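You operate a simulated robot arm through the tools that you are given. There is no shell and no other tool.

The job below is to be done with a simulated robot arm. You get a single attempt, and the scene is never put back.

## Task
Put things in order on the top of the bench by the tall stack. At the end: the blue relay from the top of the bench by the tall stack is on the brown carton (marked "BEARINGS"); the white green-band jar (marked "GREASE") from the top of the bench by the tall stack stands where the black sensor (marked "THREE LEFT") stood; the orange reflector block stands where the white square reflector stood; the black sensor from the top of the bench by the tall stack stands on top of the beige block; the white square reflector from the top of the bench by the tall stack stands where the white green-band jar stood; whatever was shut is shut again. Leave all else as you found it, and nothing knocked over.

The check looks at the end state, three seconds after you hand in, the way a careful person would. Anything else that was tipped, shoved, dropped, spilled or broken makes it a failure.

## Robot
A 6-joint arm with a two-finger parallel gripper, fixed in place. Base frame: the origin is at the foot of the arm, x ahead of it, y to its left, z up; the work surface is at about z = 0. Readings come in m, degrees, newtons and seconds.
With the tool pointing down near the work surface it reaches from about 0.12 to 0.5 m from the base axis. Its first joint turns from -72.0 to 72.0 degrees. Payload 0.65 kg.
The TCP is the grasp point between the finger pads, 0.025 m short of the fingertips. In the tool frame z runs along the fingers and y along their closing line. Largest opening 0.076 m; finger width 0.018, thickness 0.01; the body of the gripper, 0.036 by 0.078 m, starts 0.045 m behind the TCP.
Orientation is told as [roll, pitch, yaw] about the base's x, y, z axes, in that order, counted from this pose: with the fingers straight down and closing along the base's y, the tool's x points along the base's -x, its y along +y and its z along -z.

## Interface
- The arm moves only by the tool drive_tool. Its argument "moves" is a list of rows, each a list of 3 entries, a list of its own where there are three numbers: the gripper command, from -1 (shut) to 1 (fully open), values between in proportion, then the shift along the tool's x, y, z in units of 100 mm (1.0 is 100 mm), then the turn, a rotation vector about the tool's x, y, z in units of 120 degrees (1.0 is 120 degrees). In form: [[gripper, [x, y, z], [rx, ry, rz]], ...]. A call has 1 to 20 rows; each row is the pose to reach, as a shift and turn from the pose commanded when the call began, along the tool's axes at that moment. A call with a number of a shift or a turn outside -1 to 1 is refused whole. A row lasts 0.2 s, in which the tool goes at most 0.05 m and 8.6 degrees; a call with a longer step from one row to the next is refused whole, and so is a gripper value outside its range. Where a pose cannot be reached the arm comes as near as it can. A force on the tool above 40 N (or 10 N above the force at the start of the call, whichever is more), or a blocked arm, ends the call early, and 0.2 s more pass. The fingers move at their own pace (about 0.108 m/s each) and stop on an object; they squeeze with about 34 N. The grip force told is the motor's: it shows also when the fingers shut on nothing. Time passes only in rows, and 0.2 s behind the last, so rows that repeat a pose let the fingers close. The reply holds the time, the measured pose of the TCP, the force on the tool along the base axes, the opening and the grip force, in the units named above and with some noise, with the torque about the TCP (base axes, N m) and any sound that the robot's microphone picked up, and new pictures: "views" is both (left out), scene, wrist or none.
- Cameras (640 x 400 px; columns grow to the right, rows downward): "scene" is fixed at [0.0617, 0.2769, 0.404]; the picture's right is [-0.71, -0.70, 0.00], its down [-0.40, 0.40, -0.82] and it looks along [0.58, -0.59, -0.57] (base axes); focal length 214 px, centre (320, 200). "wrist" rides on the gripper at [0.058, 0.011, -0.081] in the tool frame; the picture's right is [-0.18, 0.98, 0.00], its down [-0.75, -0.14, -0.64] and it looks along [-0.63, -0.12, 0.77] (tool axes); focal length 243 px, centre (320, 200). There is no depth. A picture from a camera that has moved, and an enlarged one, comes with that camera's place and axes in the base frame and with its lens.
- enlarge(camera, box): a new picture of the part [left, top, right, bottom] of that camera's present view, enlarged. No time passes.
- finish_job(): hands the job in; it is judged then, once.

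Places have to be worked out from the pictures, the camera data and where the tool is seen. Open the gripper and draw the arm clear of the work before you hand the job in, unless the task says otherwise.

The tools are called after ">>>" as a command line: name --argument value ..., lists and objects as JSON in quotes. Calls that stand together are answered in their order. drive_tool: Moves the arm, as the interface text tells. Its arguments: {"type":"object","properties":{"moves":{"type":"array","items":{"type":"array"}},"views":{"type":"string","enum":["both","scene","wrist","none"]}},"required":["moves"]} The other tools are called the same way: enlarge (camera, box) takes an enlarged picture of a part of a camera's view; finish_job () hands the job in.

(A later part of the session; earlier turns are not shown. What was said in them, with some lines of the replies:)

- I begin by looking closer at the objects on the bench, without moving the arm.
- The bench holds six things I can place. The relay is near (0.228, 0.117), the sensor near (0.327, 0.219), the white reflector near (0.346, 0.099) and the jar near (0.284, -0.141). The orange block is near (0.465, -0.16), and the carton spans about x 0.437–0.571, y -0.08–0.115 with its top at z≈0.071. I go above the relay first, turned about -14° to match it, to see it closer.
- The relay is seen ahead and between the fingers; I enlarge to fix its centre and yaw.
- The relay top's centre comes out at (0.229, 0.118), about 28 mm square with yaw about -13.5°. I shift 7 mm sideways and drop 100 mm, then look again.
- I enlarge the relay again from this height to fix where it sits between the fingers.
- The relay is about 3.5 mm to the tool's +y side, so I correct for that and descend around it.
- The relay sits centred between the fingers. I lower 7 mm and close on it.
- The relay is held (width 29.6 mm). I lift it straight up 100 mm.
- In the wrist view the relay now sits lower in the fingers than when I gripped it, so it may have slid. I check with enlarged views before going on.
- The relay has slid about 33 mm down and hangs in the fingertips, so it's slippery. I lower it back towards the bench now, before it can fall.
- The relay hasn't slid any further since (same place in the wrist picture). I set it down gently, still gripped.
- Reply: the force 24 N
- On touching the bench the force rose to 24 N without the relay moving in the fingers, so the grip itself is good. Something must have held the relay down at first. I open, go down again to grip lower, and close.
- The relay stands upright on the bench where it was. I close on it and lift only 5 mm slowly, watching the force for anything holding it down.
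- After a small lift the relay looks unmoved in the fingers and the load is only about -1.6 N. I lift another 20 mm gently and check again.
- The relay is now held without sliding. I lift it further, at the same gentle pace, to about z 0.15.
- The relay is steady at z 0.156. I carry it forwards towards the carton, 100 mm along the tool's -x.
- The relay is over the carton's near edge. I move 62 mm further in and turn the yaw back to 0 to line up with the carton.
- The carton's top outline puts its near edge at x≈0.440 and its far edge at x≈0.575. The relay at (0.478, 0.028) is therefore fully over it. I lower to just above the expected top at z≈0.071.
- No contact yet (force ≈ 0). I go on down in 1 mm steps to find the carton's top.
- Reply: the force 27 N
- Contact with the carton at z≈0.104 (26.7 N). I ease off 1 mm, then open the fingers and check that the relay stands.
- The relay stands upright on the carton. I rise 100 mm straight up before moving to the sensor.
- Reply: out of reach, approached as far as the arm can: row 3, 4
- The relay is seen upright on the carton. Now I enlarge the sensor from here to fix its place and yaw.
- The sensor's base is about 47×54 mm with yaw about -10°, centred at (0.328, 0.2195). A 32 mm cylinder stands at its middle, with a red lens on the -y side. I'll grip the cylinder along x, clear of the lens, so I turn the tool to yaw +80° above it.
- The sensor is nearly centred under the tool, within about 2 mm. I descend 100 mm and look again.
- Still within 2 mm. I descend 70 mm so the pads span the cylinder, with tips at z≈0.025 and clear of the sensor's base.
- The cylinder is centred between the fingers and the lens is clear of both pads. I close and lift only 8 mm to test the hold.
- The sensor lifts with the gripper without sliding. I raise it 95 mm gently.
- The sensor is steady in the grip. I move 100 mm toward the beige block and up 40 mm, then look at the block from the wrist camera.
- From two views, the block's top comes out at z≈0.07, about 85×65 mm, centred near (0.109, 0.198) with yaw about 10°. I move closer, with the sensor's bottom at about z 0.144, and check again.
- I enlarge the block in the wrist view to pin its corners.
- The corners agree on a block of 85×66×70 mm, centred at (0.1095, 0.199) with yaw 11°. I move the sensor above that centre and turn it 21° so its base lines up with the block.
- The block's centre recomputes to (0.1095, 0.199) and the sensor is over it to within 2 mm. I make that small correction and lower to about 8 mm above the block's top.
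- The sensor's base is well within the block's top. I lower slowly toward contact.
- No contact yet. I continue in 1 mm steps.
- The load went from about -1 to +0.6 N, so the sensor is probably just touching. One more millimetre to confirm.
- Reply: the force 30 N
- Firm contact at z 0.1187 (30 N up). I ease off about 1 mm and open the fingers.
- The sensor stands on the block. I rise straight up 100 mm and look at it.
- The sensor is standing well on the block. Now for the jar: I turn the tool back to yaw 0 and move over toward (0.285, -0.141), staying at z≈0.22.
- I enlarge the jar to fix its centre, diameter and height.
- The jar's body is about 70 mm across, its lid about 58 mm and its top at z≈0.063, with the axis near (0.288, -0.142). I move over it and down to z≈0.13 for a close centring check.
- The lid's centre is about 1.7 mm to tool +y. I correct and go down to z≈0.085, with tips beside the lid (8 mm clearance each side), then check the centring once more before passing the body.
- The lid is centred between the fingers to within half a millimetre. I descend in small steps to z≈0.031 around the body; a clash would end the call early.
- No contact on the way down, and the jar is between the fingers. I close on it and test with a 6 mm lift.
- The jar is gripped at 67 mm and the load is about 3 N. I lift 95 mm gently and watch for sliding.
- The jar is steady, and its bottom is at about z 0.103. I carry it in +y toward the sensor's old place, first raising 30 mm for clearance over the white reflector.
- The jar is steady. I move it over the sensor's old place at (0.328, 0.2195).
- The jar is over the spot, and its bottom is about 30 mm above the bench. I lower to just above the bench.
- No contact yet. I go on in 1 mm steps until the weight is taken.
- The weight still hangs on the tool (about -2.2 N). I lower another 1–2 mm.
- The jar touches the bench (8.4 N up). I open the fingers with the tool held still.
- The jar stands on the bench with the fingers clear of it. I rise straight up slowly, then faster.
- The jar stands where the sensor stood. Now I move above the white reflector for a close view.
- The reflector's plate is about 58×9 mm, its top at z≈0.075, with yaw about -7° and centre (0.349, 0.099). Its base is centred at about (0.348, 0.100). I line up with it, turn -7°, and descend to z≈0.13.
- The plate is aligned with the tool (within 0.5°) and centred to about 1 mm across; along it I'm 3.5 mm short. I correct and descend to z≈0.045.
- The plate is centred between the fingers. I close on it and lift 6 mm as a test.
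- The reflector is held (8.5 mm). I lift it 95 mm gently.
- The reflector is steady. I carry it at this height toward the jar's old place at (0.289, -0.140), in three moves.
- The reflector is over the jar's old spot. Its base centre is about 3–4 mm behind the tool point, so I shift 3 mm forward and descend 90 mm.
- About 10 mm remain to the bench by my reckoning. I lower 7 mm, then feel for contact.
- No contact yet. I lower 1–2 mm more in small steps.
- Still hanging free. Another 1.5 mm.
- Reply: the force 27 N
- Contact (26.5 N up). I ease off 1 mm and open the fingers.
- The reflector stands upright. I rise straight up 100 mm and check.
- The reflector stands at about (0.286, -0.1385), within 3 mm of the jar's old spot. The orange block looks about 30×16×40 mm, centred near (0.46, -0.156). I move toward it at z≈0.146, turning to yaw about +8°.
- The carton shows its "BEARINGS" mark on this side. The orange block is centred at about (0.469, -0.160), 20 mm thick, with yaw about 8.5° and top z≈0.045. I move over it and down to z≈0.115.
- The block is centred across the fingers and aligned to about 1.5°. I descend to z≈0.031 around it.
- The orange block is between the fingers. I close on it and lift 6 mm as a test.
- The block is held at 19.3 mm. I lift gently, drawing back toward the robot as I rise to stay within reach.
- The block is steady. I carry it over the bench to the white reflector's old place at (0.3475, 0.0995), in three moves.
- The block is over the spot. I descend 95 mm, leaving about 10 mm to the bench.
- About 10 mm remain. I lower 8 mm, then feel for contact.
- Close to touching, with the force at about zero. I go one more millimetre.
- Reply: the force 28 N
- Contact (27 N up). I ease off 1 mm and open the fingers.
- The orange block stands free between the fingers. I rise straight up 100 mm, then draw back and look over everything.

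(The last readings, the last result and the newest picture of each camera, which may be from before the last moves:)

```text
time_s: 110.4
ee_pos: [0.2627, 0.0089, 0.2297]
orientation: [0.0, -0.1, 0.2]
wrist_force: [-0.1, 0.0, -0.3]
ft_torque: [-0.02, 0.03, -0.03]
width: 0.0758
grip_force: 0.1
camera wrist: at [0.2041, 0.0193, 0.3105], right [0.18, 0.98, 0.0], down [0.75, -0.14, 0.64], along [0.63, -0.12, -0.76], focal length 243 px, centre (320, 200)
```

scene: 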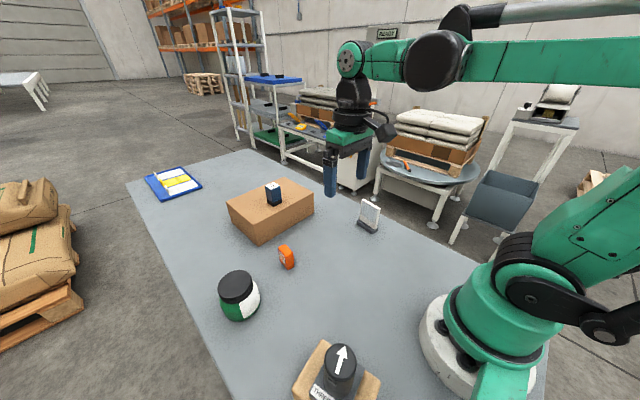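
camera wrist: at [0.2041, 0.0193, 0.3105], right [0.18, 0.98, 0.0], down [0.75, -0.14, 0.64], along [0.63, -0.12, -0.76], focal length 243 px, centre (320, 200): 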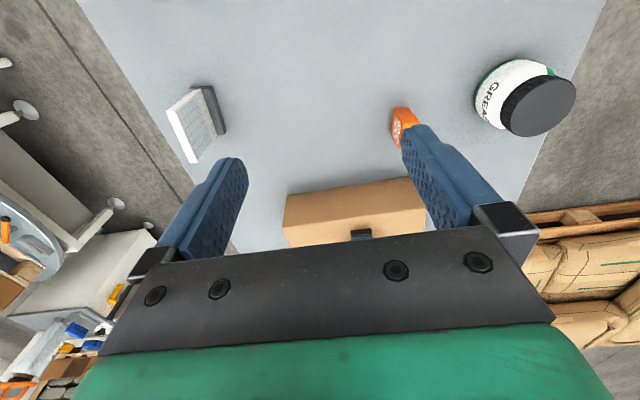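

All items look placed. I return near the starting pose, well clear, and check each item enlarged.

>>> drive_tool --moves '[[1, [-0.05, 0, -0.3], [0, 0, 0]], [1, [-0.1, 0, -0.6], [0, 0, 0]], [1, [-0.15, 0, -0.9], [0, 0, 0]], [1, [-0.18, 0, -1.0], [0, 0, 0]], [1, [-0.18, 0, -1.0], [0, 0, 0]]]' --views "both"

>>> enlarge --camera "scene" --box '[200, 160, 400, 285]'

>>> enlarge --camera "scene" --box '[200, 260, 400, 400]'

>>> enlarge --camera "wrist" --box '[160, 0, 540, 240]'

```text
time_s: 111.6
ee_pos: [0.2813, 0.0094, 0.3317]
orientation: [0.1, -0.1, 0.0]
wrist_force: [-0.2, -0.1, 0.2]
ft_torque: [-0.01, -0.02, 0.0]
width: 0.0761
grip_force: 0.0
camera wrist: at [0.2223, 0.0194, 0.4121], right [0.18, 0.98, 0.0], down [0.75, -0.14, 0.64], along [0.63, -0.12, -0.76], focal length 243 px, centre (320, 200)
```

scene: 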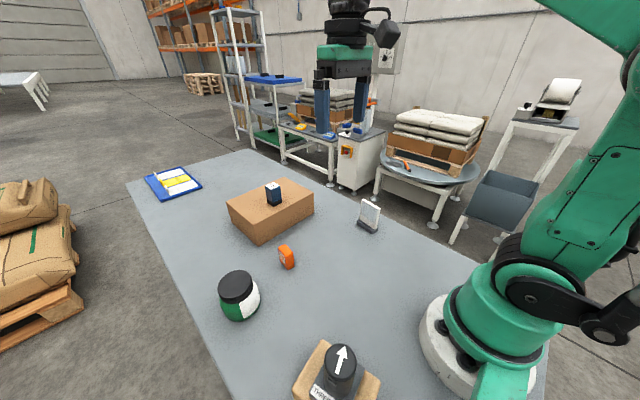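
wrist: 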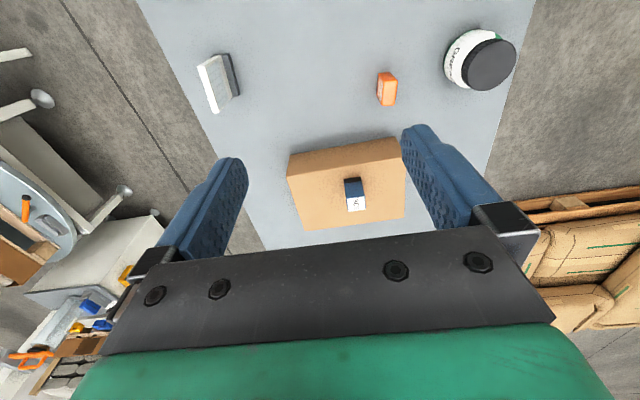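

```text
3.20 times, centred on (300, 222) of scene
camera zoom: at [0.0617, 0.2769, 0.404], right [-0.71, -0.7, 0.0], down [-0.4, 0.4, -0.82], along [0.58, -0.59, -0.57], focal length 686 px, centre (384, 128)
```

zoom: 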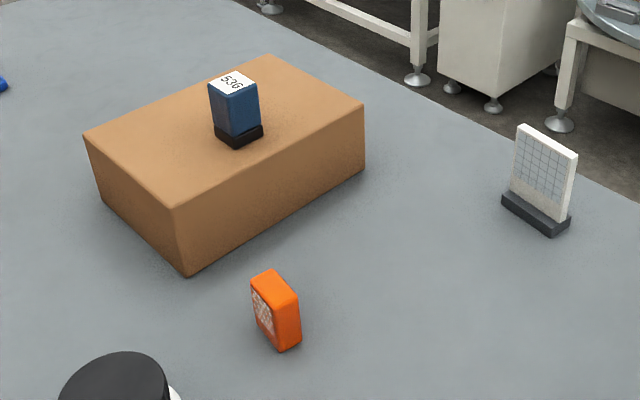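

```text
2.86 times, centred on (300, 330) of scene
camera zoom: at [0.0617, 0.2769, 0.404], right [-0.71, -0.7, 0.0], down [-0.4, 0.4, -0.82], along [0.58, -0.59, -0.57], focal length 613 px, centre (377, -171)
```

zoom: 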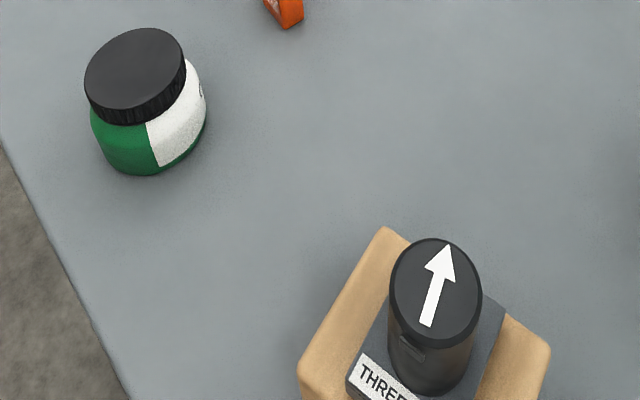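

```text
1.67 times, centred on (350, 120) of wrist
camera zoom: at [0.2223, 0.0194, 0.4121], right [0.18, 0.98, 0.0], down [0.75, -0.14, 0.64], along [0.63, -0.12, -0.76], focal length 404 px, centre (270, 333)
```

zoom: 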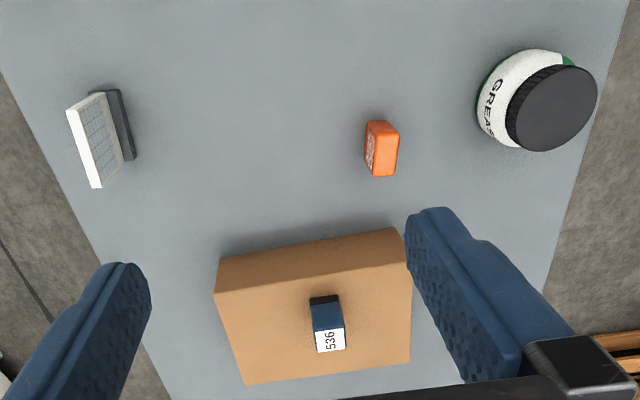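

Each item checks out in the pictures:
- **Relay:** upright on the "BEARINGS" carton, and the carton hasn't moved.
- **White reflector:** stands where the jar stood.
- **Orange block:** stands where the white reflector stood.
- **Jar:** stands shut where the sensor stood.
- **Sensor:** stands on the beige block.

The gripper is open and clear, so I hand in.

>>> finish_job

```text
The job is handed in.
```

The job is done and handed in. In the last pictures everything stood upright, with nothing knocked over:

- **Blue relay:** on the brown "BEARINGS" carton, well inside its edges. The carton did not move.
- **Black sensor:** on top of the beige block, lined up with it.
- **Green-band jar:** where the sensor stood, with its lid still on.
- **White square reflector:** where the jar stood, within about 3 mm by my estimate.
- **Orange reflector block:** where the white reflector stood, with its patterned face turned the same way.

On the first lift the relay slid about 33 mm down in the fingers. I set it back on the bench and gripped it again lower; it did not fall or tip.

I never opened anything. The gripper is open, and the arm is back near its starting pose, clear of the bench.
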